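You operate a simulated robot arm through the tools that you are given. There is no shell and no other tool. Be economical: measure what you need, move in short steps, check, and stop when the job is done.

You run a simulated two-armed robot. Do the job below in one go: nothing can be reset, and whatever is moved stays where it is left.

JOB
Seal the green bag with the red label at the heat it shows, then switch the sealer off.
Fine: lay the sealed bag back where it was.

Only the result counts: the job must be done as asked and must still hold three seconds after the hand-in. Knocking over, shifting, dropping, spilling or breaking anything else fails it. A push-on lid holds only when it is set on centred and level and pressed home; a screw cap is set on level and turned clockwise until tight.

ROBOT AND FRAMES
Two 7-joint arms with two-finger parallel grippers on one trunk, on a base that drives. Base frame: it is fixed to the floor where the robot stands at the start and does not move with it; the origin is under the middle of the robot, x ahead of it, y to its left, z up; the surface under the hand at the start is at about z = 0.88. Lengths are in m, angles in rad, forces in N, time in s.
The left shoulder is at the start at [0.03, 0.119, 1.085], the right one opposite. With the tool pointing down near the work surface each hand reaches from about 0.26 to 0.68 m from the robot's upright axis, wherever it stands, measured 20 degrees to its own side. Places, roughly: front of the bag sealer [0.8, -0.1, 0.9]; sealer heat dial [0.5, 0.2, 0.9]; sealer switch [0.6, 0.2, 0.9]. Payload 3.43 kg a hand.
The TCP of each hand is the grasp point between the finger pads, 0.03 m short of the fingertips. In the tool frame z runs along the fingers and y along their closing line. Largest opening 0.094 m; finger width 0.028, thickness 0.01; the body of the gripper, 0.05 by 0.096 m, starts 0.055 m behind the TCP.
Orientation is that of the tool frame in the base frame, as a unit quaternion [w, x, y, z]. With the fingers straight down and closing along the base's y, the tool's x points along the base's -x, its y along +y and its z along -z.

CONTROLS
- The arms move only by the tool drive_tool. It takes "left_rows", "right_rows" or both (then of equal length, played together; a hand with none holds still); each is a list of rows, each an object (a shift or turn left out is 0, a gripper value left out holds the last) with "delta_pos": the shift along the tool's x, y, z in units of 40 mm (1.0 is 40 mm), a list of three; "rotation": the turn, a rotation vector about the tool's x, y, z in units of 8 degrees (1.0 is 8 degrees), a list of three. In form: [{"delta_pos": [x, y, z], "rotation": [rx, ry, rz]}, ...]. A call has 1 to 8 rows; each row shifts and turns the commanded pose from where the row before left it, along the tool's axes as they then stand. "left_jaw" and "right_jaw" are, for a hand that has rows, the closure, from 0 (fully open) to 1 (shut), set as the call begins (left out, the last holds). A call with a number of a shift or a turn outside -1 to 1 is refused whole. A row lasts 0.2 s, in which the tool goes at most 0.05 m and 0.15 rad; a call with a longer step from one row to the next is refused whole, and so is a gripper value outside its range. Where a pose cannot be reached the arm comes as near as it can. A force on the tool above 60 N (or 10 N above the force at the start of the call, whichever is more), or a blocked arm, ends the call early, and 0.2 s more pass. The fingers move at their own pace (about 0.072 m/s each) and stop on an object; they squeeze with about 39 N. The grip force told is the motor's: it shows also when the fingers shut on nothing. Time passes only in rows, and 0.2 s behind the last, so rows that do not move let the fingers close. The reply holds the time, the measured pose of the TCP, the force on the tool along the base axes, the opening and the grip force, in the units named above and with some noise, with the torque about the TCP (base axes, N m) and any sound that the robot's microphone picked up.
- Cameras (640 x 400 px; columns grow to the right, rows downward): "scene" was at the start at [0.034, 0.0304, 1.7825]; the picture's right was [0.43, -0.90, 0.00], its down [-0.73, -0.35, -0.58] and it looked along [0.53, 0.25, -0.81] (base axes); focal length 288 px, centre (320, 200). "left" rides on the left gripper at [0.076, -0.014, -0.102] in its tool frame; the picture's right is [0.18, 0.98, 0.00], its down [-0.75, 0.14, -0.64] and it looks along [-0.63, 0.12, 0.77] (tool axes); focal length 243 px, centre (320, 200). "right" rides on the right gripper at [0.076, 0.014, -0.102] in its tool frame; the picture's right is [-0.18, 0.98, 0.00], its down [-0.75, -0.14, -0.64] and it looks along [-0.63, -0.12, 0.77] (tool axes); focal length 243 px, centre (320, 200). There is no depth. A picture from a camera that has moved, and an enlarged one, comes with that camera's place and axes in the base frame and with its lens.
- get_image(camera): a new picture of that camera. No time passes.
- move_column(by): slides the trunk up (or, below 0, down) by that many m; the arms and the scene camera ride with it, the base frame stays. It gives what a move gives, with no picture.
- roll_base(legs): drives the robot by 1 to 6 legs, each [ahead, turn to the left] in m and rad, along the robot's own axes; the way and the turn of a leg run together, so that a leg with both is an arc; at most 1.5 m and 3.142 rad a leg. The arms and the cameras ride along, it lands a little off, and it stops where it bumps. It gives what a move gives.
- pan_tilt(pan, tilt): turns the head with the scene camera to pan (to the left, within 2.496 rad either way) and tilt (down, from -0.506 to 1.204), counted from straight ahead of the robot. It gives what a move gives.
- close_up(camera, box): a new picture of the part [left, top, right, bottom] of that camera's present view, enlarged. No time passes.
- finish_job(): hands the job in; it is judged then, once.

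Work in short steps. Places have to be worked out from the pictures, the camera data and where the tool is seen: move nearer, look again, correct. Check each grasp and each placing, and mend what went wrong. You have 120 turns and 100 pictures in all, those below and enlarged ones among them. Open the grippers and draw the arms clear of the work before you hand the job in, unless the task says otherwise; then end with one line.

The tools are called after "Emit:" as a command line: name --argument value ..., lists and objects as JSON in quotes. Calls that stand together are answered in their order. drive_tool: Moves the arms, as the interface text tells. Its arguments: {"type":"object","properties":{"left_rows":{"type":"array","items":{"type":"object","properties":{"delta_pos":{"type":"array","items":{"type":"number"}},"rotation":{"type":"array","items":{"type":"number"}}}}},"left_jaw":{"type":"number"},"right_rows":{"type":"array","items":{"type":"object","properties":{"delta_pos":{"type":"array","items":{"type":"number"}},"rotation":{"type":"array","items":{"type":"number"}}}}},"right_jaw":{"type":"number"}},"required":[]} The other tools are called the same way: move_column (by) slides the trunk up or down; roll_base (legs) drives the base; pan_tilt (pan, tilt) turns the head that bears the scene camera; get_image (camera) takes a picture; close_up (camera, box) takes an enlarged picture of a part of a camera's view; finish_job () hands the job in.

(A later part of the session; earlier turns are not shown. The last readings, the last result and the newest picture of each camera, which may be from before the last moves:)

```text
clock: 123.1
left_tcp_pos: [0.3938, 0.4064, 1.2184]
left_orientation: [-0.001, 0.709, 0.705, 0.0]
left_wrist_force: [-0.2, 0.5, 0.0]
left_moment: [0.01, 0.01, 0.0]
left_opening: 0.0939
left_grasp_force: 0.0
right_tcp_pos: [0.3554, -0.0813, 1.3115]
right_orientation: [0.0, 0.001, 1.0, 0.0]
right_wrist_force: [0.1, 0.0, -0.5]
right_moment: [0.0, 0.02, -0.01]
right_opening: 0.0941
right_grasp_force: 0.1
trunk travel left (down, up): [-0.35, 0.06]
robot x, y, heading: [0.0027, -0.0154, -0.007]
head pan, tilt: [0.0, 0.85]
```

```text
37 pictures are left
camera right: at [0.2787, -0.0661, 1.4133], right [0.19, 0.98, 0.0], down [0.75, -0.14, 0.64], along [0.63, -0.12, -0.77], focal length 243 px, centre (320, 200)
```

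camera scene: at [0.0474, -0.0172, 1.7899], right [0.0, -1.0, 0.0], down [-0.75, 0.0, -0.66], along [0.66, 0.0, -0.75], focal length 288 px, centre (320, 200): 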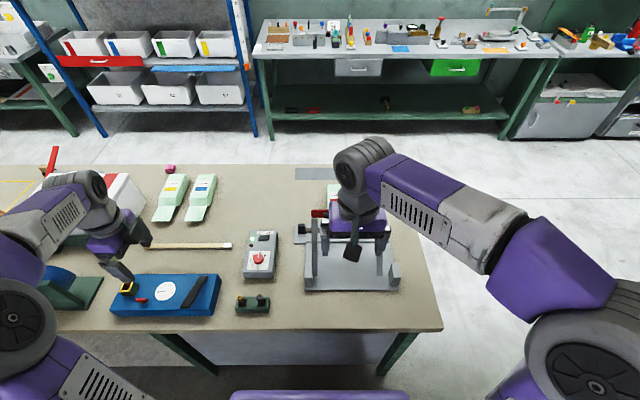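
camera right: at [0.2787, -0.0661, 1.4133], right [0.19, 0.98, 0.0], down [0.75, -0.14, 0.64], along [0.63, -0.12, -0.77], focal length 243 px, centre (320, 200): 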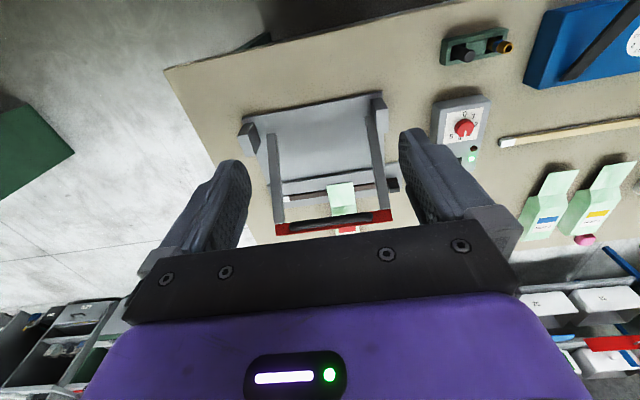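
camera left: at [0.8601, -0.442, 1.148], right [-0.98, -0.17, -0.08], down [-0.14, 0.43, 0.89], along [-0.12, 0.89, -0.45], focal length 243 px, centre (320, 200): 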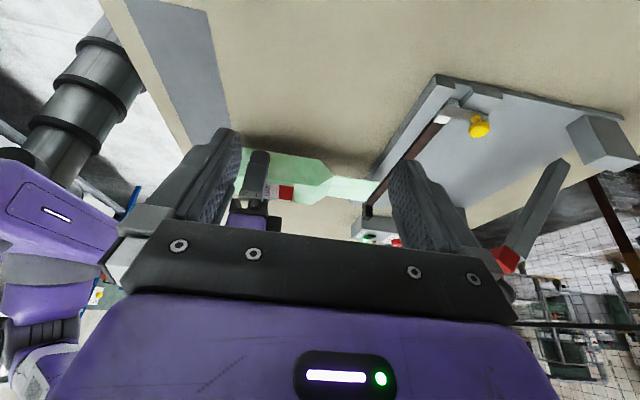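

The bag is undisturbed in the sealer. I'll now turn the right hand so its fingers close along x, and bring it above the handle at about (.585, −.092, 1.106).

Emit:
drive_tool --right_rows '[{"rotation": [0, 0, -1]}, {"rotation": [0, 0, -1]}, {"rotation": [0, 0, -1]}, {"rotation": [0, 0, -1]}, {"rotation": [0, 0, -1]}, {"rotation": [0, 0, -1]}, {"rotation": [0, 0, -1]}, {"rotation": [0, 0, -1]}]' --right_jaw 0.5

Emit:
drive_tool --right_rows '[{"rotation": [0, 0, -1]}, {"rotation": [0, 0, -1]}, {"rotation": [0, 0, -1]}, {"rotation": [0, 0, -0.25]}, {"delta_pos": [0.05, -0.9, 0.2]}, {"delta_pos": [0.05, -0.9, 0.2]}, {"delta_pos": [0.05, -0.9, 0.2]}, {"delta_pos": [0.05, -0.9, 0.2]}]'

Emit:
drive_tool --right_rows '[{"delta_pos": [0, -0.7, 0.2]}, {"delta_pos": [0, -0.7, 0.2]}, {"delta_pos": [0, -0.6, 0.2]}]'

Emit:
get_image --camera "right"

Emit:
close_up --camera "scene" --box '[220, 140, 460, 310]'

```text
clock: 124.9
left_tcp_pos: [0.3936, 0.4088, 1.2188]
left_orientation: [-0.001, 0.709, 0.705, 0.001]
left_wrist_force: [0.1, -0.7, -0.2]
left_moment: [0.01, -0.04, 0.0]
left_opening: 0.094
left_grasp_force: 0.1
right_tcp_pos: [0.3545, -0.0796, 1.3113]
right_orientation: [0.001, -0.529, 0.848, 0.0]
right_wrist_force: [0.0, 0.0, -0.2]
right_moment: [0.01, 0.02, 0.0]
right_opening: 0.0469
right_grasp_force: 0.1
trunk travel left (down, up): [-0.35, 0.06]
robot x, y, heading: [-0.0024, -0.0159, -0.011]
head pan, tilt: [0.0, 0.85]
```

```text
clock: 126.7
left_tcp_pos: [0.3954, 0.4073, 1.2182]
left_orientation: [-0.001, 0.709, 0.705, 0.0]
left_wrist_force: [0.2, -0.4, 0.4]
left_moment: [-0.03, 0.0, 0.01]
left_opening: 0.094
left_grasp_force: 0.1
right_tcp_pos: [0.4996, -0.0886, 1.2779]
right_orientation: [0.001, -0.706, 0.708, 0.001]
right_wrist_force: [0.3, -0.1, -0.1]
right_moment: [-0.02, 0.03, 0.01]
right_opening: 0.0471
right_grasp_force: 0.0
trunk travel left (down, up): [-0.35, 0.06]
robot x, y, heading: [0.0007, -0.0161, -0.009]
head pan, tilt: [0.0, 0.85]
```

```text
clock: 127.5
left_tcp_pos: [0.3958, 0.4062, 1.2181]
left_orientation: [-0.001, 0.709, 0.705, 0.0]
left_wrist_force: [-0.5, -0.1, -0.2]
left_moment: [0.0, 0.0, 0.0]
left_opening: 0.0941
left_grasp_force: 0.1
right_tcp_pos: [0.5791, -0.0915, 1.2527]
right_orientation: [0.001, -0.706, 0.708, 0.0]
right_wrist_force: [0.4, 0.4, 0.5]
right_moment: [0.0, 0.0, -0.01]
right_opening: 0.047
right_grasp_force: 0.0
trunk travel left (down, up): [-0.35, 0.06]
robot x, y, heading: [-0.0, -0.0169, -0.0]
head pan, tilt: [0.0, 0.85]
```

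```text
36 pictures are left
camera right: at [0.5643, -0.1663, 1.3548], right [-0.98, 0.19, 0.0], down [0.14, 0.75, 0.64], along [0.12, 0.63, -0.77], focal length 243 px, centre (320, 200)
```

right: 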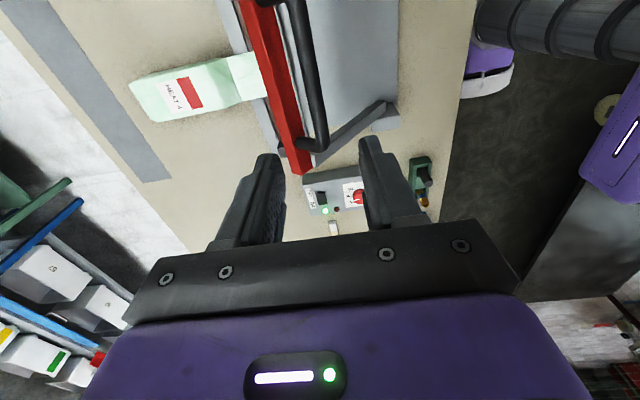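

```text
2.35 times, centred on (340, 225) of scene
camera zoom: at [0.0485, -0.017, 1.7899], right [0.0, -1.0, 0.0], down [-0.75, 0.0, -0.66], along [0.66, 0.0, -0.75], focal length 678 px, centre (273, 141)
```

zoom: 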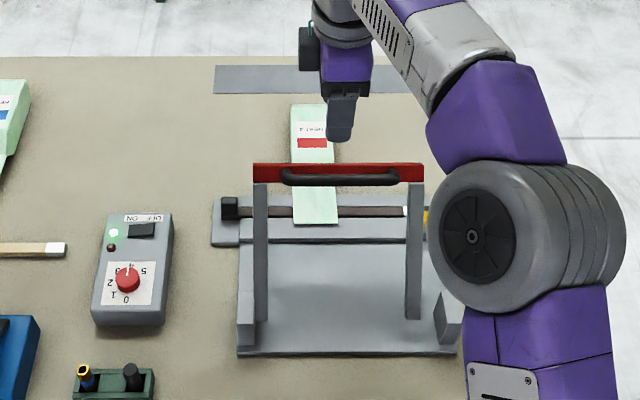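

The handle's projection matches my estimate (.586, 1.108). I'll narrow the jaw and descend around it.

Emit:
drive_tool --right_rows '[{"delta_pos": [0, -0.15, 0.6]}, {"delta_pos": [0, 0, 0.7]}, {"delta_pos": [0, 0, 0.7]}]' --right_jaw 0.6

Emit:
get_image --camera "right"

```text
clock: 128.3
left_tcp_pos: [0.3944, 0.407, 1.2183]
left_orientation: [-0.002, 0.709, 0.705, 0.001]
left_wrist_force: [-0.3, 0.0, 0.0]
left_moment: [0.04, 0.06, -0.01]
left_opening: 0.0938
left_grasp_force: 0.0
right_tcp_pos: [0.5863, -0.0865, 1.173]
right_orientation: [0.001, -0.706, 0.708, 0.001]
right_wrist_force: [-0.8, -0.5, -0.2]
right_moment: [-0.04, 0.0, 0.0]
right_opening: 0.0378
right_grasp_force: 0.0
trunk travel left (down, up): [-0.35, 0.06]
robot x, y, heading: [0.0009, -0.0173, -0.002]
head pan, tilt: [0.0, 0.85]
```

```text
34 pictures are left
camera right: at [0.5702, -0.1637, 1.2751], right [-0.98, 0.19, 0.0], down [0.14, 0.75, 0.64], along [0.12, 0.63, -0.77], focal length 243 px, centre (320, 200)
```

right: 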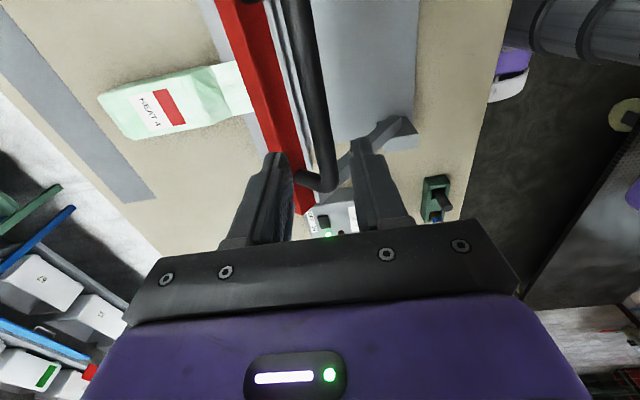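

Emit:
drive_tool --right_rows '[{"delta_pos": [0, 0, 0.5]}, {"delta_pos": [0, 0, 0.4]}, {"delta_pos": [0, 0, 0.3]}]'

Emit:
get_image --camera "right"

```text
clock: 129.1
left_tcp_pos: [0.395, 0.4074, 1.2175]
left_orientation: [-0.002, 0.709, 0.705, 0.0]
left_wrist_force: [0.0, -0.6, 0.6]
left_moment: [0.02, 0.0, -0.02]
left_opening: 0.094
left_grasp_force: 0.1
right_tcp_pos: [0.5866, -0.0891, 1.1235]
right_orientation: [0.001, -0.706, 0.708, 0.0]
right_wrist_force: [-0.4, 1.1, 0.5]
right_moment: [0.0, 0.0, 0.05]
right_opening: 0.0378
right_grasp_force: 0.0
trunk travel left (down, up): [-0.35, 0.06]
robot x, y, heading: [-0.0018, -0.0127, -0.005]
head pan, tilt: [0.0, 0.85]
```

```text
33 pictures are left
camera right: at [0.5715, -0.1642, 1.2261], right [-0.98, 0.19, 0.0], down [0.14, 0.75, 0.64], along [0.12, 0.63, -0.77], focal length 243 px, centre (320, 200)
```

right: 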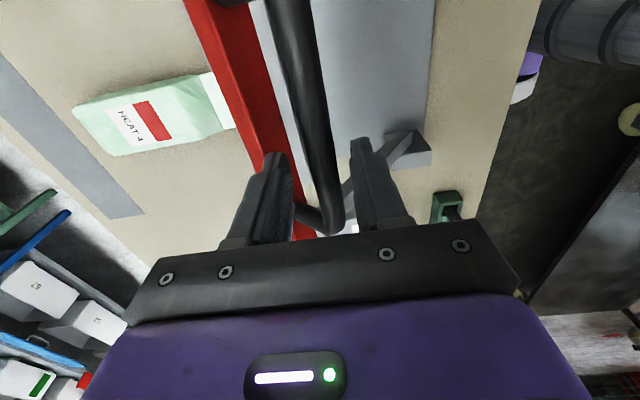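

The handle is between the fingers. Closing on it.

Emit:
drive_tool --right_rows '[{}, {}]' --right_jaw 1

```text
clock: 129.7
left_tcp_pos: [0.3942, 0.4065, 1.2186]
left_orientation: [-0.002, 0.709, 0.705, 0.0]
left_wrist_force: [-0.7, 0.1, 0.1]
left_moment: [0.01, -0.01, 0.0]
left_opening: 0.094
left_grasp_force: 0.1
right_tcp_pos: [0.5861, -0.089, 1.1249]
right_orientation: [0.0, -0.706, 0.708, 0.001]
right_wrist_force: [-4.1, 0.2, -3.8]
right_moment: [-0.04, 0.06, -0.37]
right_opening: 0.0159
right_grasp_force: 45.6
trunk travel left (down, up): [-0.35, 0.06]
robot x, y, heading: [-0.0032, -0.0109, -0.006]
head pan, tilt: [0.0, 0.85]
```

Gripped (16 mm). Following the arc for the first three steps.

Emit:
drive_tool --right_rows '[{"delta_pos": [0, -0.62, 0.43]}, {"delta_pos": [0, -0.53, 0.48]}, {"delta_pos": [0, -0.45, 0.53]}]'

Emit:
get_image --camera "right"

```text
clock: 130.5
left_tcp_pos: [0.3953, 0.4075, 1.2183]
left_orientation: [-0.001, 0.71, 0.705, 0.0]
left_wrist_force: [0.3, 0.3, 0.0]
left_moment: [0.0, 0.03, -0.01]
left_opening: 0.0941
left_grasp_force: 0.1
right_tcp_pos: [0.6458, -0.0893, 1.0715]
right_orientation: [0.003, -0.706, 0.709, -0.003]
right_wrist_force: [4.9, -4.2, 9.2]
right_moment: [-0.82, 0.11, -0.14]
right_opening: 0.0157
right_grasp_force: 45.0
right hand out of reach, approached as far as the arm can: row 3
trunk travel left (down, up): [-0.35, 0.06]
robot x, y, heading: [0.0012, -0.0176, -0.002]
head pan, tilt: [0.0, 0.85]
```

```text
32 pictures are left
camera right: at [0.6304, -0.164, 1.1729], right [-0.98, 0.19, -0.01], down [0.14, 0.75, 0.64], along [0.13, 0.63, -0.77], focal length 243 px, centre (320, 200)
```

right: 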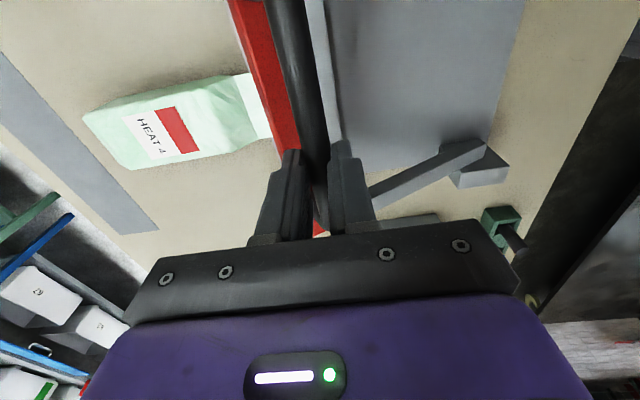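

The vertical tool nears its reach limit, so I'll tilt the tool (fingers leaning forward) about the handle to gain reach.

Emit:
drive_tool --right_rows '[{"rotation": [1, 0, 0]}, {"rotation": [1, 0, 0]}, {"rotation": [1, 0, 0]}]'

```text
clock: 130.8
left_tcp_pos: [0.3919, 0.4048, 1.2204]
left_orientation: [-0.001, 0.71, 0.704, 0.001]
left_wrist_force: [0.6, 0.3, 0.3]
left_moment: [0.0, 0.02, 0.01]
left_opening: 0.094
left_grasp_force: 0.0
right_tcp_pos: [0.6449, -0.0883, 1.0725]
right_orientation: [0.026, -0.704, 0.71, -0.024]
right_wrist_force: [-5.7, -2.1, 3.3]
right_moment: [0.47, 0.63, 0.57]
right_opening: 0.0155
right_grasp_force: 44.9
trunk travel left (down, up): [-0.35, 0.06]
robot x, y, heading: [-0.0014, -0.0154, -0.008]
head pan, tilt: [0.0, 0.85]
stopped in row 1 (right hand): the force on the tool passed its limit at 62 N (the readings are from after the stop); the commanded pose is now the measured one
```

Tilting while clamped binds. I'll open slightly and see how the lever behaves.

Emit:
drive_tool --right_rows '[{}, {}]' --right_jaw 0.55

Emit:
get_image --camera "right"

```text
clock: 131.4
left_tcp_pos: [0.3933, 0.4073, 1.219]
left_orientation: [-0.001, 0.708, 0.706, 0.0]
left_wrist_force: [-0.1, 0.6, -0.3]
left_moment: [-0.01, -0.01, 0.01]
left_opening: 0.0942
left_grasp_force: 0.0
right_tcp_pos: [0.6459, -0.0871, 1.0714]
right_orientation: [0.026, -0.703, 0.71, -0.024]
right_wrist_force: [-1.7, -0.8, 1.9]
right_moment: [0.06, 0.03, 0.02]
right_opening: 0.0434
right_grasp_force: 1.6
trunk travel left (down, up): [-0.35, 0.06]
robot x, y, heading: [0.0008, -0.0157, 0.0]
head pan, tilt: [0.0, 0.85]
```

```text
31 pictures are left
camera right: at [0.6236, -0.1636, 1.1708], right [-0.98, 0.19, -0.07], down [0.1, 0.75, 0.65], along [0.18, 0.63, -0.75], focal length 243 px, centre (320, 200)
```

right: 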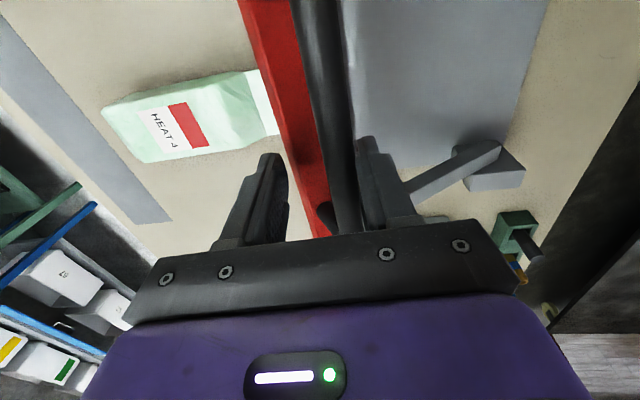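

The lever springs back lightly against the rear finger. I'll tilt the hand forward now with the jaw open, then re-grip.

Emit:
drive_tool --right_rows '[{"rotation": [1, 0, 0]}, {"rotation": [1, 0, 0]}, {"rotation": [1, 0, 0]}]'

Emit:
get_image --camera "right"

Emit:
close_up --camera "scene" --box '[220, 140, 460, 310]'

```text
clock: 132.2
left_tcp_pos: [0.393, 0.4068, 1.2171]
left_orientation: [-0.001, 0.709, 0.705, 0.001]
left_wrist_force: [0.3, 0.7, 0.3]
left_moment: [0.0, 0.03, -0.01]
left_opening: 0.094
left_grasp_force: 0.0
right_tcp_pos: [0.6452, -0.0885, 1.0706]
right_orientation: [0.172, -0.682, 0.69, -0.17]
right_wrist_force: [-3.9, -0.2, 1.2]
right_moment: [-0.06, 0.04, 0.06]
right_opening: 0.044
right_grasp_force: 1.7
trunk travel left (down, up): [-0.35, 0.06]
robot x, y, heading: [0.0014, -0.0201, -0.01]
head pan, tilt: [0.0, 0.85]
```

```text
30 pictures are left
camera right: at [0.5825, -0.1637, 1.1536], right [-0.87, 0.19, -0.46], down [-0.17, 0.75, 0.64], along [0.47, 0.63, -0.62], focal length 243 px, centre (320, 200)
```

right: 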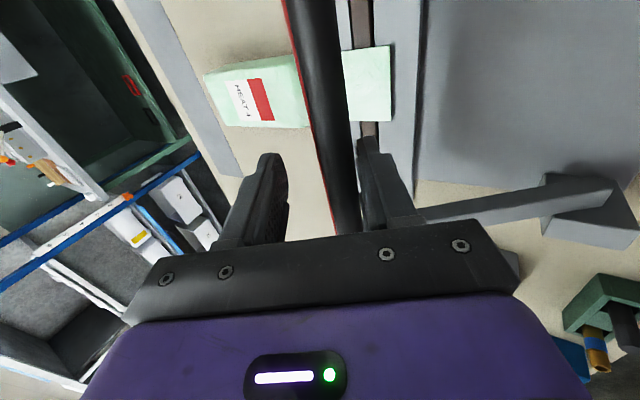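

```text
2.35 times, centred on (340, 225) of scene
camera zoom: at [0.0454, -0.0169, 1.7899], right [0.0, -1.0, 0.0], down [-0.75, 0.0, -0.66], along [0.66, 0.0, -0.75], focal length 678 px, centre (273, 141)
```

zoom: 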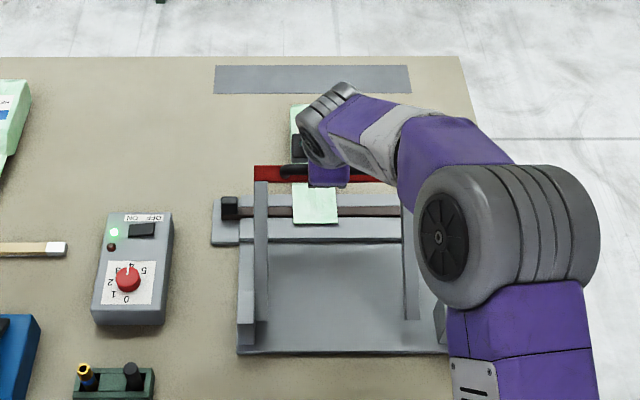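

Closing again on the handle in the tilted pose and continuing the arc, now mostly along the tool axis.

Emit:
drive_tool --right_rows '[{}, {}]' --right_jaw 1

Emit:
drive_tool --right_rows '[{"delta_pos": [0, -0.02, 0.35]}, {"delta_pos": [0, -0.02, 0.35]}, {"delta_pos": [0, 0.02, 0.35]}, {"delta_pos": [0, 0.02, 0.35]}]'

Emit:
get_image --camera "right"

```text
clock: 132.8
left_tcp_pos: [0.3903, 0.4065, 1.2196]
left_orientation: [-0.001, 0.71, 0.704, 0.001]
left_wrist_force: [0.0, 0.0, 0.0]
left_moment: [0.0, 0.03, 0.0]
left_opening: 0.0942
left_grasp_force: 0.1
right_tcp_pos: [0.6375, -0.0879, 1.0629]
right_orientation: [0.161, -0.685, 0.691, -0.164]
right_wrist_force: [-36.9, 2.3, -27.1]
right_moment: [0.38, 0.11, 0.38]
right_opening: 0.0204
right_grasp_force: 44.9
trunk travel left (down, up): [-0.35, 0.06]
robot x, y, heading: [0.0003, -0.0155, -0.009]
head pan, tilt: [0.0, 0.85]
```

```text
clock: 133.8
left_tcp_pos: [0.3903, 0.406, 1.2191]
left_orientation: [0.0, 0.709, 0.705, 0.002]
left_wrist_force: [-0.8, -0.8, 0.1]
left_moment: [-0.01, -0.01, -0.01]
left_opening: 0.0938
left_grasp_force: 0.1
right_tcp_pos: [0.665, -0.0881, 1.0189]
right_orientation: [0.164, -0.685, 0.69, -0.168]
right_wrist_force: [-36.0, 1.9, -12.8]
right_moment: [-0.31, 0.17, 0.47]
right_opening: 0.0206
right_grasp_force: 44.9
trunk travel left (down, up): [-0.35, 0.06]
robot x, y, heading: [0.0066, -0.0179, -0.008]
head pan, tilt: [0.0, 0.85]
```

```text
28 pictures are left
camera right: at [0.6041, -0.1632, 1.1028], right [-0.87, 0.19, -0.45], down [-0.16, 0.76, 0.63], along [0.46, 0.63, -0.63], focal length 243 px, centre (320, 200)
```

right: 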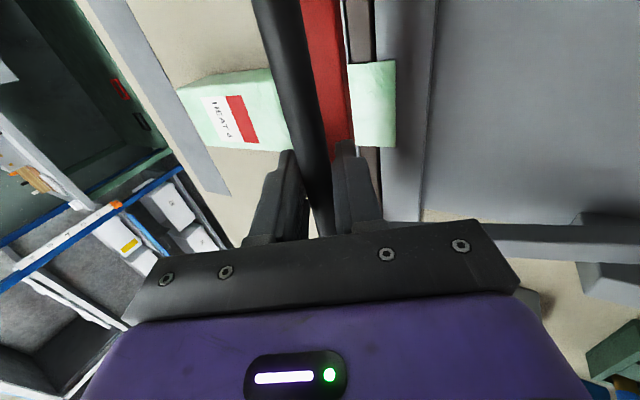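

The force (−36 N in x) says my hand is radially about 1 cm too far out; I'll relax towards −x and continue down gently.

Emit:
drive_tool --right_rows '[{"delta_pos": [0, 0.15, 0]}, {"delta_pos": [0, 0.15, 0.1]}]'

Emit:
close_up --camera "scene" --box '[220, 140, 460, 310]'

```text
clock: 134.4
left_tcp_pos: [0.3918, 0.4066, 1.2186]
left_orientation: [-0.001, 0.709, 0.705, 0.0]
left_wrist_force: [0.1, -0.3, -1.0]
left_moment: [-0.01, 0.03, -0.01]
left_opening: 0.0939
left_grasp_force: 0.1
right_tcp_pos: [0.6663, -0.0872, 1.0171]
right_orientation: [0.173, -0.682, 0.69, -0.173]
right_wrist_force: [-10.1, -0.7, 1.6]
right_moment: [-0.31, 0.36, 0.68]
right_opening: 0.0202
right_grasp_force: 44.8
trunk travel left (down, up): [-0.35, 0.06]
robot x, y, heading: [-0.0001, -0.0163, -0.003]
head pan, tilt: [0.0, 0.85]
```

```text
2.35 times, centred on (340, 225) of scene
camera zoom: at [0.0454, -0.0175, 1.7901], right [0.0, -1.0, 0.0], down [-0.75, 0.0, -0.66], along [0.66, 0.0, -0.75], focal length 678 px, centre (273, 141)
```

zoom: 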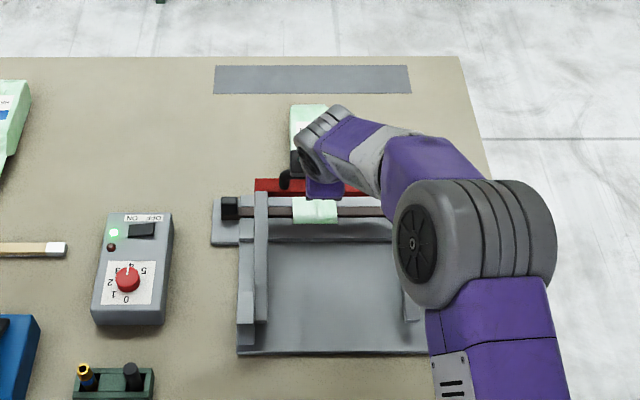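

Emit:
drive_tool --right_rows '[{"delta_pos": [0, 0.06, 0.25]}, {"delta_pos": [0, 0.07, 0.25]}, {"delta_pos": [0, 0.08, 0.25]}]'

Emit:
get_image --camera "right"

Emit:
close_up --camera "scene" --box '[220, 170, 420, 310]'

```text
clock: 135.2
left_tcp_pos: [0.3962, 0.4074, 1.2179]
left_orientation: [-0.002, 0.709, 0.705, -0.001]
left_wrist_force: [0.1, 0.2, -0.1]
left_moment: [0.03, 0.03, 0.01]
left_opening: 0.0941
left_grasp_force: 0.1
right_tcp_pos: [0.6782, -0.0897, 0.9848]
right_orientation: [0.176, -0.681, 0.689, -0.176]
right_wrist_force: [24.5, -2.1, 12.5]
right_moment: [0.0, 0.15, 0.89]
right_opening: 0.0204
right_grasp_force: 45.2
trunk travel left (down, up): [-0.35, 0.06]
robot x, y, heading: [0.0013, -0.0137, -0.006]
head pan, tilt: [0.0, 0.85]
```

```text
26 pictures are left
camera right: at [0.6138, -0.1639, 1.0661], right [-0.86, 0.2, -0.47], down [-0.18, 0.75, 0.64], along [0.48, 0.63, -0.61], focal length 243 px, centre (320, 200)
```

right: 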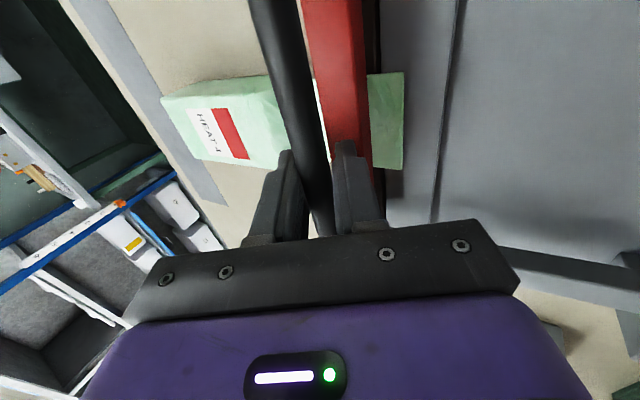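

```text
2.86 times, centred on (320, 240) of scene
camera zoom: at [0.0508, -0.0176, 1.7899], right [0.0, -1.0, 0.0], down [-0.75, 0.0, -0.66], along [0.66, 0.0, -0.75], focal length 824 px, centre (320, 86)
```

zoom: 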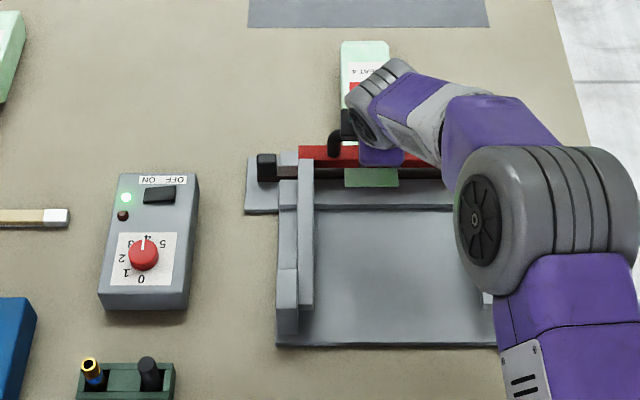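

Nearly closed. Continue pressing down in small steps until contact.

Emit:
drive_tool --right_rows '[{"delta_pos": [0, -0.04, 0.2]}, {"delta_pos": [0, 0.07, 0.2]}, {"delta_pos": [0, 0.07, 0.15]}]'

Emit:
close_up --camera "scene" --box '[220, 170, 420, 310]'

```text
clock: 136.0
left_tcp_pos: [0.3917, 0.4069, 1.2191]
left_orientation: [0.0, 0.709, 0.705, 0.001]
left_wrist_force: [-0.2, -1.0, 0.0]
left_moment: [-0.01, 0.0, -0.01]
left_opening: 0.094
left_grasp_force: 0.0
right_tcp_pos: [0.681, -0.0878, 0.9658]
right_orientation: [0.176, -0.681, 0.689, -0.174]
right_wrist_force: [12.2, -1.1, 25.0]
right_moment: [-0.5, -0.03, 0.81]
right_opening: 0.0205
right_grasp_force: 44.3
trunk travel left (down, up): [-0.35, 0.06]
robot x, y, heading: [0.0008, -0.0136, -0.004]
head pan, tilt: [0.0, 0.85]
```

```text
2.86 times, centred on (320, 240) of scene
camera zoom: at [0.0456, -0.017, 1.7902], right [0.0, -1.0, 0.0], down [-0.75, 0.0, -0.66], along [0.66, 0.0, -0.75], focal length 824 px, centre (320, 86)
```

zoom: 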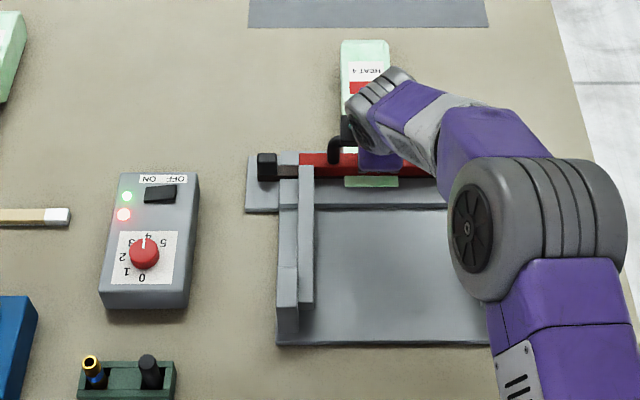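

The red lamp is on, so it's sealing. Holding and watching the lamp.

Emit:
drive_tool --right_rows '[{"delta_pos": [0, 0.03, 0.06]}, {}, {}, {}]'

Emit:
close_up --camera "scene" --box '[220, 200, 300, 280]'

```text
clock: 137.0
left_tcp_pos: [0.3918, 0.4062, 1.2188]
left_orientation: [-0.001, 0.71, 0.705, 0.001]
left_wrist_force: [0.0, 0.2, 0.9]
left_moment: [0.02, 0.0, -0.03]
left_opening: 0.0939
left_grasp_force: 0.1
right_tcp_pos: [0.6819, -0.089, 0.966]
right_orientation: [0.179, -0.68, 0.689, -0.177]
right_wrist_force: [12.3, 2.6, 33.5]
right_moment: [-0.5, -0.01, 0.86]
right_opening: 0.0201
right_grasp_force: 44.9
trunk travel left (down, up): [-0.35, 0.06]
robot x, y, heading: [-0.003, -0.0191, -0.005]
head pan, tilt: [0.0, 0.85]
```

```text
5.00 times, centred on (260, 240) of scene
camera zoom: at [0.0445, -0.0162, 1.7901], right [0.0, -1.0, 0.0], down [-0.75, 0.0, -0.66], along [0.66, 0.0, -0.75], focal length 1442 px, centre (620, 0)
```

zoom: 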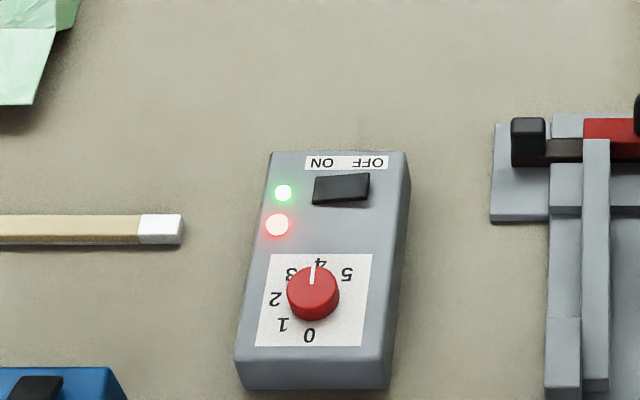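

Red still lit; hold further in 1-second increments.

Emit:
drive_tool --right_rows '[{}, {}, {}, {}, {}]'

Emit:
close_up --camera "scene" --box '[220, 200, 300, 280]'

```text
clock: 138.2
left_tcp_pos: [0.3915, 0.4069, 1.2186]
left_orientation: [-0.001, 0.709, 0.705, 0.001]
left_wrist_force: [-0.2, -0.6, 0.1]
left_moment: [-0.02, 0.02, 0.02]
left_opening: 0.0941
left_grasp_force: 0.1
right_tcp_pos: [0.6817, -0.0881, 0.9676]
right_orientation: [0.179, -0.68, 0.689, -0.176]
right_wrist_force: [12.3, 4.8, 33.2]
right_moment: [-0.45, -0.02, 0.84]
right_opening: 0.0207
right_grasp_force: 44.8
trunk travel left (down, up): [-0.35, 0.06]
robot x, y, heading: [-0.0031, -0.0139, -0.0]
head pan, tilt: [0.0, 0.85]
```

```text
5.00 times, centred on (260, 240) of scene
camera zoom: at [0.0444, -0.0158, 1.7901], right [0.0, -1.0, 0.0], down [-0.75, 0.0, -0.66], along [0.66, 0.0, -0.75], focal length 1442 px, centre (620, 0)
```

zoom: 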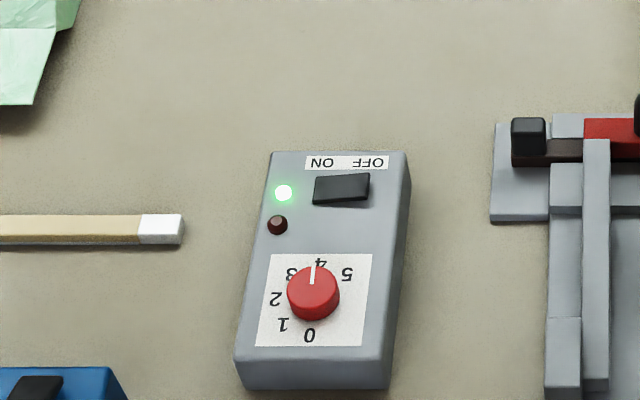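

The red lamp went out after about 2 s, so sealing is complete. Now I raise the lever back along the same arc.

Emit:
drive_tool --right_rows '[{"delta_pos": [0, -0.03, -0.3]}, {"delta_pos": [0, -0.06, -0.3]}, {"delta_pos": [0, -0.08, -0.33]}, {"delta_pos": [0, -0.06, -0.33]}, {"delta_pos": [0, -0.03, -0.35]}, {"delta_pos": [0, 0, -0.35]}, {"delta_pos": [0, 0, -0.35]}, {"delta_pos": [0, 0.03, -0.35]}]'

Emit:
get_image --camera "right"

```text
clock: 140.0
left_tcp_pos: [0.3954, 0.4056, 1.2181]
left_orientation: [-0.001, 0.709, 0.705, 0.001]
left_wrist_force: [0.4, 0.5, 0.7]
left_moment: [-0.01, -0.01, 0.01]
left_opening: 0.0941
left_grasp_force: 0.0
right_tcp_pos: [0.6399, -0.0889, 1.06]
right_orientation: [0.179, -0.68, 0.689, -0.174]
right_wrist_force: [24.8, 1.0, 22.8]
right_moment: [-0.64, -0.29, 0.6]
right_opening: 0.0199
right_grasp_force: 45.2
trunk travel left (down, up): [-0.35, 0.06]
robot x, y, heading: [0.0033, -0.0169, -0.003]
head pan, tilt: [0.0, 0.85]
```

```text
21 pictures are left
camera right: at [0.5766, -0.1641, 1.1411], right [-0.86, 0.2, -0.47], down [-0.18, 0.75, 0.64], along [0.48, 0.63, -0.61], focal length 243 px, centre (320, 200)
```

right: 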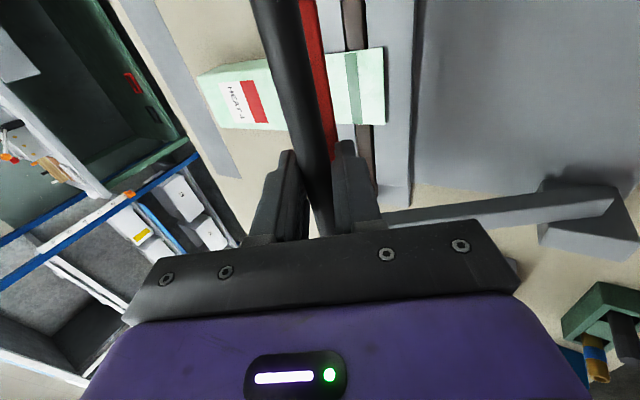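

A seal band is visible on the flap and the bag hasn't shifted. Raising the lever the rest of the way.

Emit:
drive_tool --right_rows '[{"delta_pos": [0, 0.1, -0.38]}, {"delta_pos": [0, 0.12, -0.38]}, {"delta_pos": [0, 0.14, -0.38]}, {"delta_pos": [0, 0.14, -0.38]}, {"delta_pos": [0, 0.14, -0.3]}]'

Emit:
drive_tool --right_rows '[{}, {}]' --right_jaw 0.5

Emit:
get_image --camera "right"

```text
clock: 141.2
left_tcp_pos: [0.3927, 0.4053, 1.2193]
left_orientation: [0.0, 0.709, 0.705, 0.0]
left_wrist_force: [-0.3, -0.3, 0.2]
left_moment: [-0.02, -0.02, 0.03]
left_opening: 0.0938
left_grasp_force: 0.0
right_tcp_pos: [0.5819, -0.0884, 1.1122]
right_orientation: [0.176, -0.679, 0.691, -0.173]
right_wrist_force: [15.2, -5.7, 26.8]
right_moment: [-0.17, -0.23, 0.73]
right_opening: 0.0179
right_grasp_force: 45.3
trunk travel left (down, up): [-0.35, 0.06]
robot x, y, heading: [-0.001, -0.0135, -0.008]
head pan, tilt: [0.0, 0.85]
```

```text
clock: 141.8
left_tcp_pos: [0.3937, 0.4057, 1.2174]
left_orientation: [-0.002, 0.709, 0.705, 0.0]
left_wrist_force: [-0.6, -0.5, -0.4]
left_moment: [-0.01, 0.0, 0.0]
left_opening: 0.0937
left_grasp_force: 0.2
right_tcp_pos: [0.5777, -0.0877, 1.1071]
right_orientation: [0.17, -0.682, 0.691, -0.17]
right_wrist_force: [-0.4, 0.3, -0.2]
right_moment: [0.01, 0.04, 0.0]
right_opening: 0.0467
right_grasp_force: 0.1
trunk travel left (down, up): [-0.35, 0.06]
robot x, y, heading: [0.001, -0.0173, -0.004]
head pan, tilt: [0.0, 0.85]
```

```text
20 pictures are left
camera right: at [0.5168, -0.1624, 1.1897], right [-0.87, 0.2, -0.46], down [-0.17, 0.75, 0.64], along [0.47, 0.63, -0.62], focal length 243 px, centre (320, 200)
```

right: 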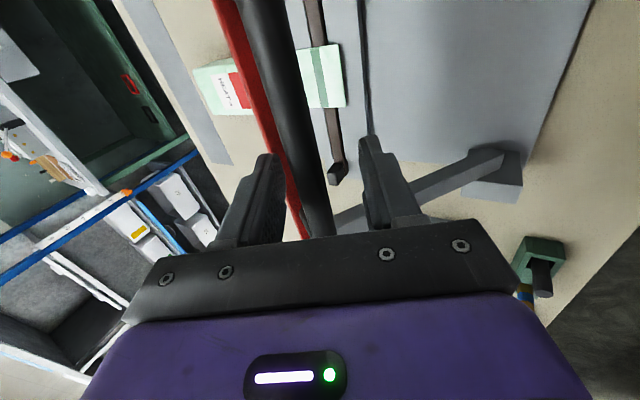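

Lever is up and free. I'll back the right hand out along its axis while turning the left hand to yaw 0 (jaw closed) for the switch.

Emit:
drive_tool --right_rows '[{"delta_pos": [0, 0, -0.7]}, {"delta_pos": [0, 0, -0.9]}, {"delta_pos": [0, 0, -0.9]}, {"delta_pos": [0, 0, -0.9]}, {"rotation": [-1, 0, 0]}, {"rotation": [-1, 0, 0]}, {"rotation": [-1, 0, 0]}, {"rotation": [-0.5, 0, 0]}]' --left_rows '[{"rotation": [0, 0, -1]}, {"rotation": [0, 0, -1]}, {"rotation": [0, 0, -1]}, {"rotation": [0, 0, -1]}, {"rotation": [0, 0, -1]}, {"rotation": [0, 0, -1]}, {"rotation": [0, 0, -1]}, {"rotation": [0, 0, -1]}]' --left_jaw 1

Emit:
drive_tool --right_rows '[{"rotation": [0, 0, 1], "delta_pos": [0, 0, -0.5]}, {"rotation": [0, 0, 1], "delta_pos": [0, 0, -0.5]}, {"rotation": [0, 0, 1]}, {"rotation": [0, 0, 1]}, {"rotation": [0, 0, 1]}, {"rotation": [0, 0, 1]}, {"rotation": [0, 0, 1]}, {"rotation": [0, 0, 1]}]' --left_rows '[{"rotation": [0, 0, -1]}, {"rotation": [0, 0, -1]}, {"rotation": [0, 0, -1]}, {"rotation": [0, 0, -0.29]}, {"delta_pos": [-0.7, -0.6, 0]}, {"delta_pos": [-0.7, -0.6, 0]}, {"delta_pos": [-0.7, -0.6, 0]}, {"delta_pos": [-0.7, -0.6, 0]}]'

```text
clock: 143.6
left_tcp_pos: [0.3943, 0.406, 1.2182]
left_orientation: [-0.001, 0.227, 0.974, 0.001]
left_wrist_force: [-0.6, 0.0, -0.7]
left_moment: [-0.03, -0.01, -0.01]
left_opening: 0.0
left_grasp_force: 33.1
right_tcp_pos: [0.5145, -0.0861, 1.2281]
right_orientation: [0.001, -0.703, 0.711, 0.001]
right_wrist_force: [0.0, 0.5, 0.1]
right_moment: [0.04, 0.01, -0.02]
right_opening: 0.0469
right_grasp_force: 0.1
trunk travel left (down, up): [-0.35, 0.06]
robot x, y, heading: [-0.0023, -0.0177, -0.006]
head pan, tilt: [0.0, 0.85]
```

```text
clock: 145.4
left_tcp_pos: [0.5053, 0.3099, 1.2189]
left_orientation: [-0.001, -0.001, 1.0, 0.0]
left_wrist_force: [-0.3, 0.1, -0.1]
left_moment: [0.04, 0.02, -0.01]
left_opening: 0.0
left_grasp_force: 32.5
right_tcp_pos: [0.5164, -0.0884, 1.2669]
right_orientation: [0.0, -0.218, 0.976, 0.002]
right_wrist_force: [0.8, -0.2, 0.7]
right_moment: [0.02, -0.03, -0.01]
right_opening: 0.0467
right_grasp_force: 0.1
trunk travel left (down, up): [-0.35, 0.06]
robot x, y, heading: [-0.0013, -0.0185, -0.005]
head pan, tilt: [0.0, 0.85]
```

Emit:
drive_tool --right_rows '[{"rotation": [0, 0, 1]}, {"rotation": [0, 0, 1]}, {"rotation": [0, 0, 1]}, {"rotation": [0, 0, 0.1]}, {"delta_pos": [0.9, 0, -0.2]}, {"delta_pos": [0.9, 0, -0.3]}, {"delta_pos": [0.9, 0, -0.3]}, {"delta_pos": [0.9, 0, -0.3]}]' --left_rows '[{"delta_pos": [-0.375, -0.45, 0.58]}, {"delta_pos": [-0.375, -0.45, 0.58]}, {"delta_pos": [-0.375, -0.45, 0.58]}, {"delta_pos": [-0.375, -0.45, 0.58]}, {"delta_pos": [-0.375, -0.45, 0.58]}, {"delta_pos": [-0.375, -0.45, 0.58]}, {"delta_pos": [-0.375, -0.45, 0.58]}, {"delta_pos": [-0.375, -0.45, 0.58]}]' --right_jaw 0

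Emit:
get_image --camera "left"

```text
clock: 147.2
left_tcp_pos: [0.6281, 0.1657, 1.0337]
left_orientation: [0.0, 0.0, 1.0, 0.001]
left_wrist_force: [-0.5, -0.4, 0.1]
left_moment: [-0.01, -0.03, 0.01]
left_opening: 0.0
left_grasp_force: 32.9
right_tcp_pos: [0.367, -0.0912, 1.3125]
right_orientation: [0.0, -0.005, 1.0, 0.001]
right_wrist_force: [-0.4, -0.5, -0.1]
right_moment: [0.0, 0.04, -0.03]
right_opening: 0.094
right_grasp_force: 0.1
trunk travel left (down, up): [-0.35, 0.06]
robot x, y, heading: [-0.0012, -0.0169, -0.003]
head pan, tilt: [0.0, 0.85]
```

```text
19 pictures are left
camera left: at [0.5514, 0.1511, 1.1348], right [-0.18, 0.98, 0.0], down [0.75, 0.14, 0.64], along [0.63, 0.12, -0.77], focal length 243 px, centre (320, 200)
```

left: 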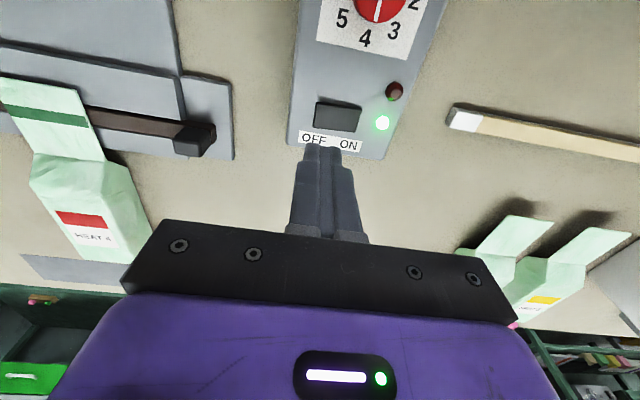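

Positioned over the OFF side; pressing.

Emit:
drive_tool --left_rows '[{"delta_pos": [0.06, 0, 0.5]}, {"delta_pos": [0, 0, 0.5]}, {"delta_pos": [0, 0, 0.4]}, {"delta_pos": [0, 0, 0.15]}, {"delta_pos": [0, 0, 0.15]}, {"delta_pos": [0, 0, 0.15]}]'

Emit:
drive_tool --left_rows '[{"delta_pos": [0, 0, -0.8]}, {"delta_pos": [0, 0, -0.8]}, {"delta_pos": [0, 0, -0.6]}]'

Emit:
get_image --camera "left"

```text
clock: 148.6
left_tcp_pos: [0.6224, 0.1667, 0.9608]
left_orientation: [0.002, 0.0, 1.0, 0.001]
left_wrist_force: [-1.8, -3.7, 12.7]
left_moment: [0.01, 0.14, 0.04]
left_opening: 0.0001
left_grasp_force: 33.0
right_tcp_pos: [0.366, -0.0902, 1.3115]
right_orientation: [0.001, -0.005, 1.0, 0.001]
right_wrist_force: [0.2, -0.9, -0.4]
right_moment: [-0.01, 0.01, 0.03]
right_opening: 0.0942
right_grasp_force: 0.0
trunk travel left (down, up): [-0.35, 0.06]
robot x, y, heading: [0.0033, -0.0161, -0.008]
head pan, tilt: [0.0, 0.85]
```

```text
clock: 149.4
left_tcp_pos: [0.6228, 0.1661, 1.0458]
left_orientation: [0.0, 0.0, 1.0, 0.001]
left_wrist_force: [1.3, -0.8, -0.8]
left_moment: [0.02, 0.0, -0.03]
left_opening: 0.0003
left_grasp_force: 32.2
right_tcp_pos: [0.369, -0.0902, 1.3115]
right_orientation: [0.0, -0.006, 1.0, 0.003]
right_wrist_force: [-0.3, 0.8, 0.0]
right_moment: [0.03, 0.02, -0.02]
right_opening: 0.0937
right_grasp_force: 0.1
trunk travel left (down, up): [-0.35, 0.06]
robot x, y, heading: [0.0015, -0.0153, -0.007]
head pan, tilt: [0.0, 0.85]
```

```text
18 pictures are left
camera left: at [0.548, 0.151, 1.1481], right [-0.18, 0.98, 0.0], down [0.75, 0.14, 0.64], along [0.63, 0.12, -0.77], focal length 243 px, centre (320, 200)
```

left: 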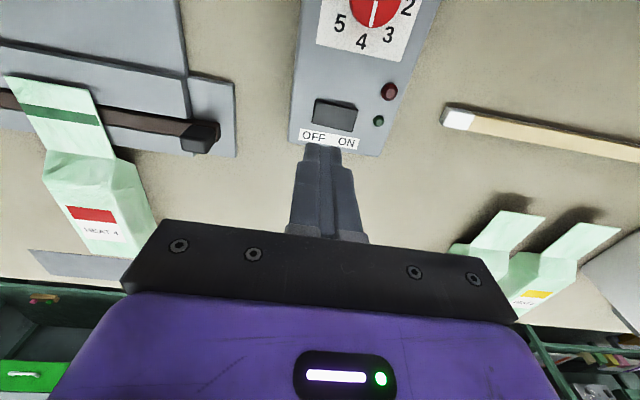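

The sealer is off (lamp out). I'll retract the left hand and drive back to the far side to fetch the bag.

Emit:
drive_tool --left_rows '[{"delta_pos": [0.3, 0.2, -0.9]}, {"delta_pos": [0.4, 0.3, -0.85]}, {"delta_pos": [0.5, 0.5, -0.7]}, {"delta_pos": [0.5, 0.5, -0.7]}, {"delta_pos": [0.5, 0.5, -0.7]}, {"delta_pos": [0.7, 0.5, -0.5]}, {"delta_pos": [0.7, 0.5, -0.5]}, {"delta_pos": [0.7, 0.5, -0.5]}]' --left_jaw 0

Emit:
roll_base --legs '[[-0.2, 0], [0, -1.571], [1.1, 0], [0, 1.55], [1.5, 0], [0.2, 0]]'

```text
clock: 151.2
left_tcp_pos: [0.4476, 0.3098, 1.2597]
left_orientation: [0.0, 0.0, 1.0, 0.001]
left_wrist_force: [-0.6, -0.5, 1.0]
left_moment: [0.02, -0.02, 0.03]
left_opening: 0.094
left_grasp_force: 0.1
right_tcp_pos: [0.3669, -0.0911, 1.3121]
right_orientation: [0.001, -0.005, 1.0, 0.002]
right_wrist_force: [0.1, 1.0, -0.6]
right_moment: [-0.02, 0.0, 0.04]
right_opening: 0.094
right_grasp_force: 0.1
trunk travel left (down, up): [-0.35, 0.06]
robot x, y, heading: [0.0012, -0.0138, -0.001]
head pan, tilt: [0.0, 0.85]
```

```text
clock: 174.0
left_tcp_pos: [1.9625, -0.8403, 1.2601]
left_orientation: [-0.001, -0.003, 1.0, 0.001]
left_wrist_force: [0.5, -0.3, -0.2]
left_moment: [0.0, 0.0, 0.0]
left_opening: 0.094
left_grasp_force: 0.2
right_tcp_pos: [1.8835, -1.2408, 1.312]
right_orientation: [0.0, -0.008, 1.0, 0.001]
right_wrist_force: [-0.6, -0.4, 0.4]
right_moment: [-0.02, 0.03, 0.01]
right_opening: 0.0942
right_grasp_force: 0.1
trunk travel left (down, up): [-0.35, 0.06]
robot x, y, heading: [1.5132, -1.1682, -0.001]
head pan, tilt: [0.0, 0.85]
```

Emit:
roll_base --legs '[[0, 1.571], [1.265, 0], [0, 1.571]]'

```text
clock: 188.2
left_tcp_pos: [1.0389, -0.2077, 1.26]
left_orientation: [0.001, 1.0, 0.016, 0.001]
left_wrist_force: [0.1, 0.7, 0.3]
left_moment: [-0.01, 0.01, 0.01]
left_opening: 0.0943
left_grasp_force: 0.0
right_tcp_pos: [1.1059, 0.195, 1.3112]
right_orientation: [0.001, 1.0, 0.021, -0.001]
right_wrist_force: [0.4, 0.0, -1.0]
right_moment: [0.02, 0.0, 0.0]
right_opening: 0.0938
right_grasp_force: 0.0
trunk travel left (down, up): [-0.35, 0.06]
robot x, y, heading: [1.4743, 0.1335, -3.115]
head pan, tilt: [0.0, 0.85]
```

Emit:
roll_base --legs '[[0, 0.3], [0.108, 0], [0, -0.327]]'

Emit:
close_up --camera "scene" --box '[200, 150, 360, 300]'

```text
clock: 191.5
left_tcp_pos: [0.923, -0.227, 1.2605]
left_orientation: [0.001, 1.0, -0.002, 0.001]
left_wrist_force: [0.3, -0.5, 0.7]
left_moment: [-0.03, 0.03, -0.01]
left_opening: 0.0941
left_grasp_force: 0.0
right_tcp_pos: [1.0059, 0.1727, 1.31]
right_orientation: [0.002, 1.0, 0.004, -0.001]
right_wrist_force: [0.3, 0.0, 0.9]
right_moment: [-0.01, 0.01, -0.01]
right_opening: 0.0941
right_grasp_force: 0.0
trunk travel left (down, up): [-0.35, 0.06]
robot x, y, heading: [1.3737, 0.0969, 3.137]
head pan, tilt: [0.0, 0.85]
```

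```text
2.67 times, centred on (280, 225) of scene
camera zoom: at [1.323, 0.0965, 1.7899], right [0.01, 1.0, 0.0], down [0.75, -0.01, -0.66], along [-0.66, 0.01, -0.75], focal length 769 px, centre (427, 133)
```

zoom: 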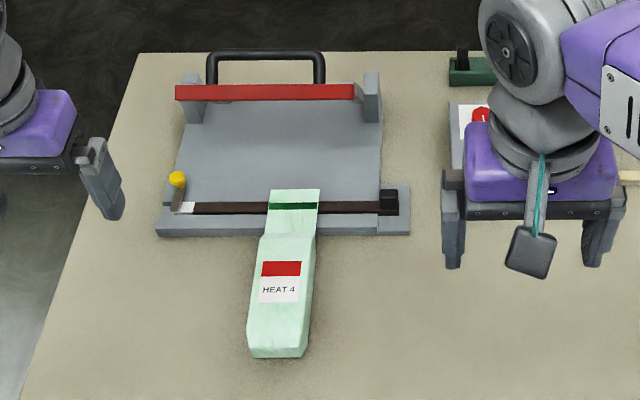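

The bag is just where I left it, with the seal stripe visible. I'll move the left hand aside and bring the right hand above it.

Emit:
drive_tool --right_rows '[{"delta_pos": [-0.25, 0.55, 0.59]}, {"delta_pos": [-0.25, 0.55, 0.59]}, {"delta_pos": [-0.25, 0.55, 0.59]}, {"delta_pos": [-0.25, 0.55, 0.59]}, {"delta_pos": [-0.25, 0.55, 0.59]}, {"delta_pos": [-0.25, 0.55, 0.59]}, {"delta_pos": [-0.25, 0.55, 0.59]}, {"delta_pos": [-0.25, 0.55, 0.59]}]' --left_rows '[{"delta_pos": [0, 0.7, 0]}, {"delta_pos": [0, 0.7, 0]}, {"delta_pos": [0, 0.7, 0]}, {"delta_pos": [0, 0.7, 0]}, {"delta_pos": [0, 0.7, 0]}, {}, {}, {}]' --right_jaw 0

Emit:
drive_tool --right_rows '[{"delta_pos": [-0.3, 0.5, 0.5]}, {"delta_pos": [-0.3, 0.5, 0.5]}, {"delta_pos": [-0.3, 0.5, 0.5]}, {"delta_pos": [-0.3, 0.5, 0.5]}]'

Emit:
get_image --camera "right"

```text
clock: 193.3
left_tcp_pos: [0.9255, -0.3674, 1.2593]
left_orientation: [0.001, 1.0, -0.002, 0.001]
left_wrist_force: [0.3, -0.2, -0.6]
left_moment: [-0.02, 0.01, -0.02]
left_opening: 0.094
left_grasp_force: 0.0
right_tcp_pos: [0.9283, -0.0044, 1.1213]
right_orientation: [0.002, 1.0, 0.003, -0.001]
right_wrist_force: [0.3, -0.5, -0.3]
right_moment: [-0.01, -0.02, 0.02]
right_opening: 0.094
right_grasp_force: 0.1
trunk travel left (down, up): [-0.35, 0.06]
robot x, y, heading: [1.3731, 0.0967, 3.132]
head pan, tilt: [0.0, 0.85]
```

```text
clock: 194.3
left_tcp_pos: [0.9252, -0.368, 1.2595]
left_orientation: [0.001, 1.0, -0.002, 0.001]
left_wrist_force: [-0.2, 0.3, -0.7]
left_moment: [0.02, -0.04, 0.04]
left_opening: 0.0938
left_grasp_force: 0.0
right_tcp_pos: [0.8773, -0.0852, 1.0424]
right_orientation: [0.002, 1.0, 0.004, 0.0]
right_wrist_force: [0.6, -0.9, 0.3]
right_moment: [0.02, -0.02, -0.01]
right_opening: 0.094
right_grasp_force: 0.0
trunk travel left (down, up): [-0.35, 0.06]
robot x, y, heading: [1.3701, 0.0987, 3.134]
head pan, tilt: [0.0, 0.85]
```

```text
16 pictures are left
camera right: at [0.9528, -0.0983, 1.1434], right [-0.18, -0.98, 0.0], down [-0.75, 0.14, 0.64], along [-0.63, 0.11, -0.77], focal length 243 px, centre (320, 200)
```

right: 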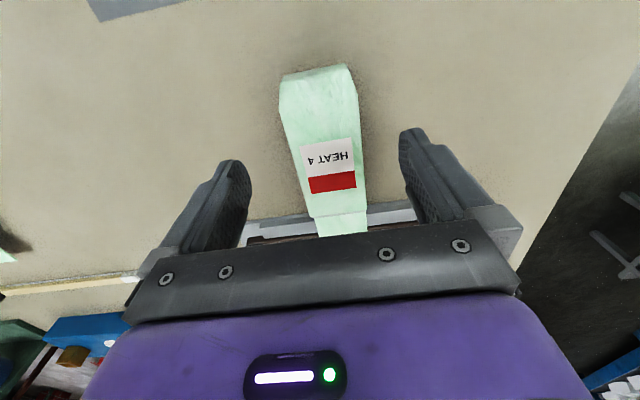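

Emit:
drive_tool --right_rows '[{"delta_pos": [-0.2, 0, 0.7]}, {"delta_pos": [-0.25, 0, 0.7]}, {"delta_pos": [-0.3, 0, 0.7]}, {"delta_pos": [0, 0, 0.6]}, {"delta_pos": [0, 0, 0.33]}]'

Emit:
get_image --camera "right"

```text
clock: 195.5
left_tcp_pos: [0.9249, -0.3675, 1.2602]
left_orientation: [0.001, 1.0, -0.003, 0.001]
left_wrist_force: [1.1, 0.3, -0.2]
left_moment: [0.01, 0.05, 0.02]
left_opening: 0.094
left_grasp_force: 0.0
right_tcp_pos: [0.8488, -0.0854, 0.9215]
right_orientation: [0.003, 1.0, 0.003, -0.001]
right_wrist_force: [-0.4, 0.3, 0.1]
right_moment: [-0.01, 0.05, -0.01]
right_opening: 0.094
right_grasp_force: 0.0
trunk travel left (down, up): [-0.35, 0.06]
robot x, y, heading: [1.3748, 0.0977, 3.129]
head pan, tilt: [0.0, 0.85]
```

```text
15 pictures are left
camera right: at [0.9243, -0.0991, 1.0229], right [-0.18, -0.98, 0.0], down [-0.75, 0.14, 0.64], along [-0.63, 0.11, -0.77], focal length 243 px, centre (320, 200)
```

right: 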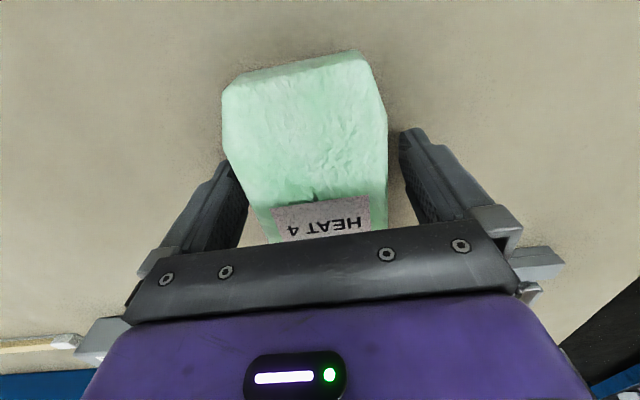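

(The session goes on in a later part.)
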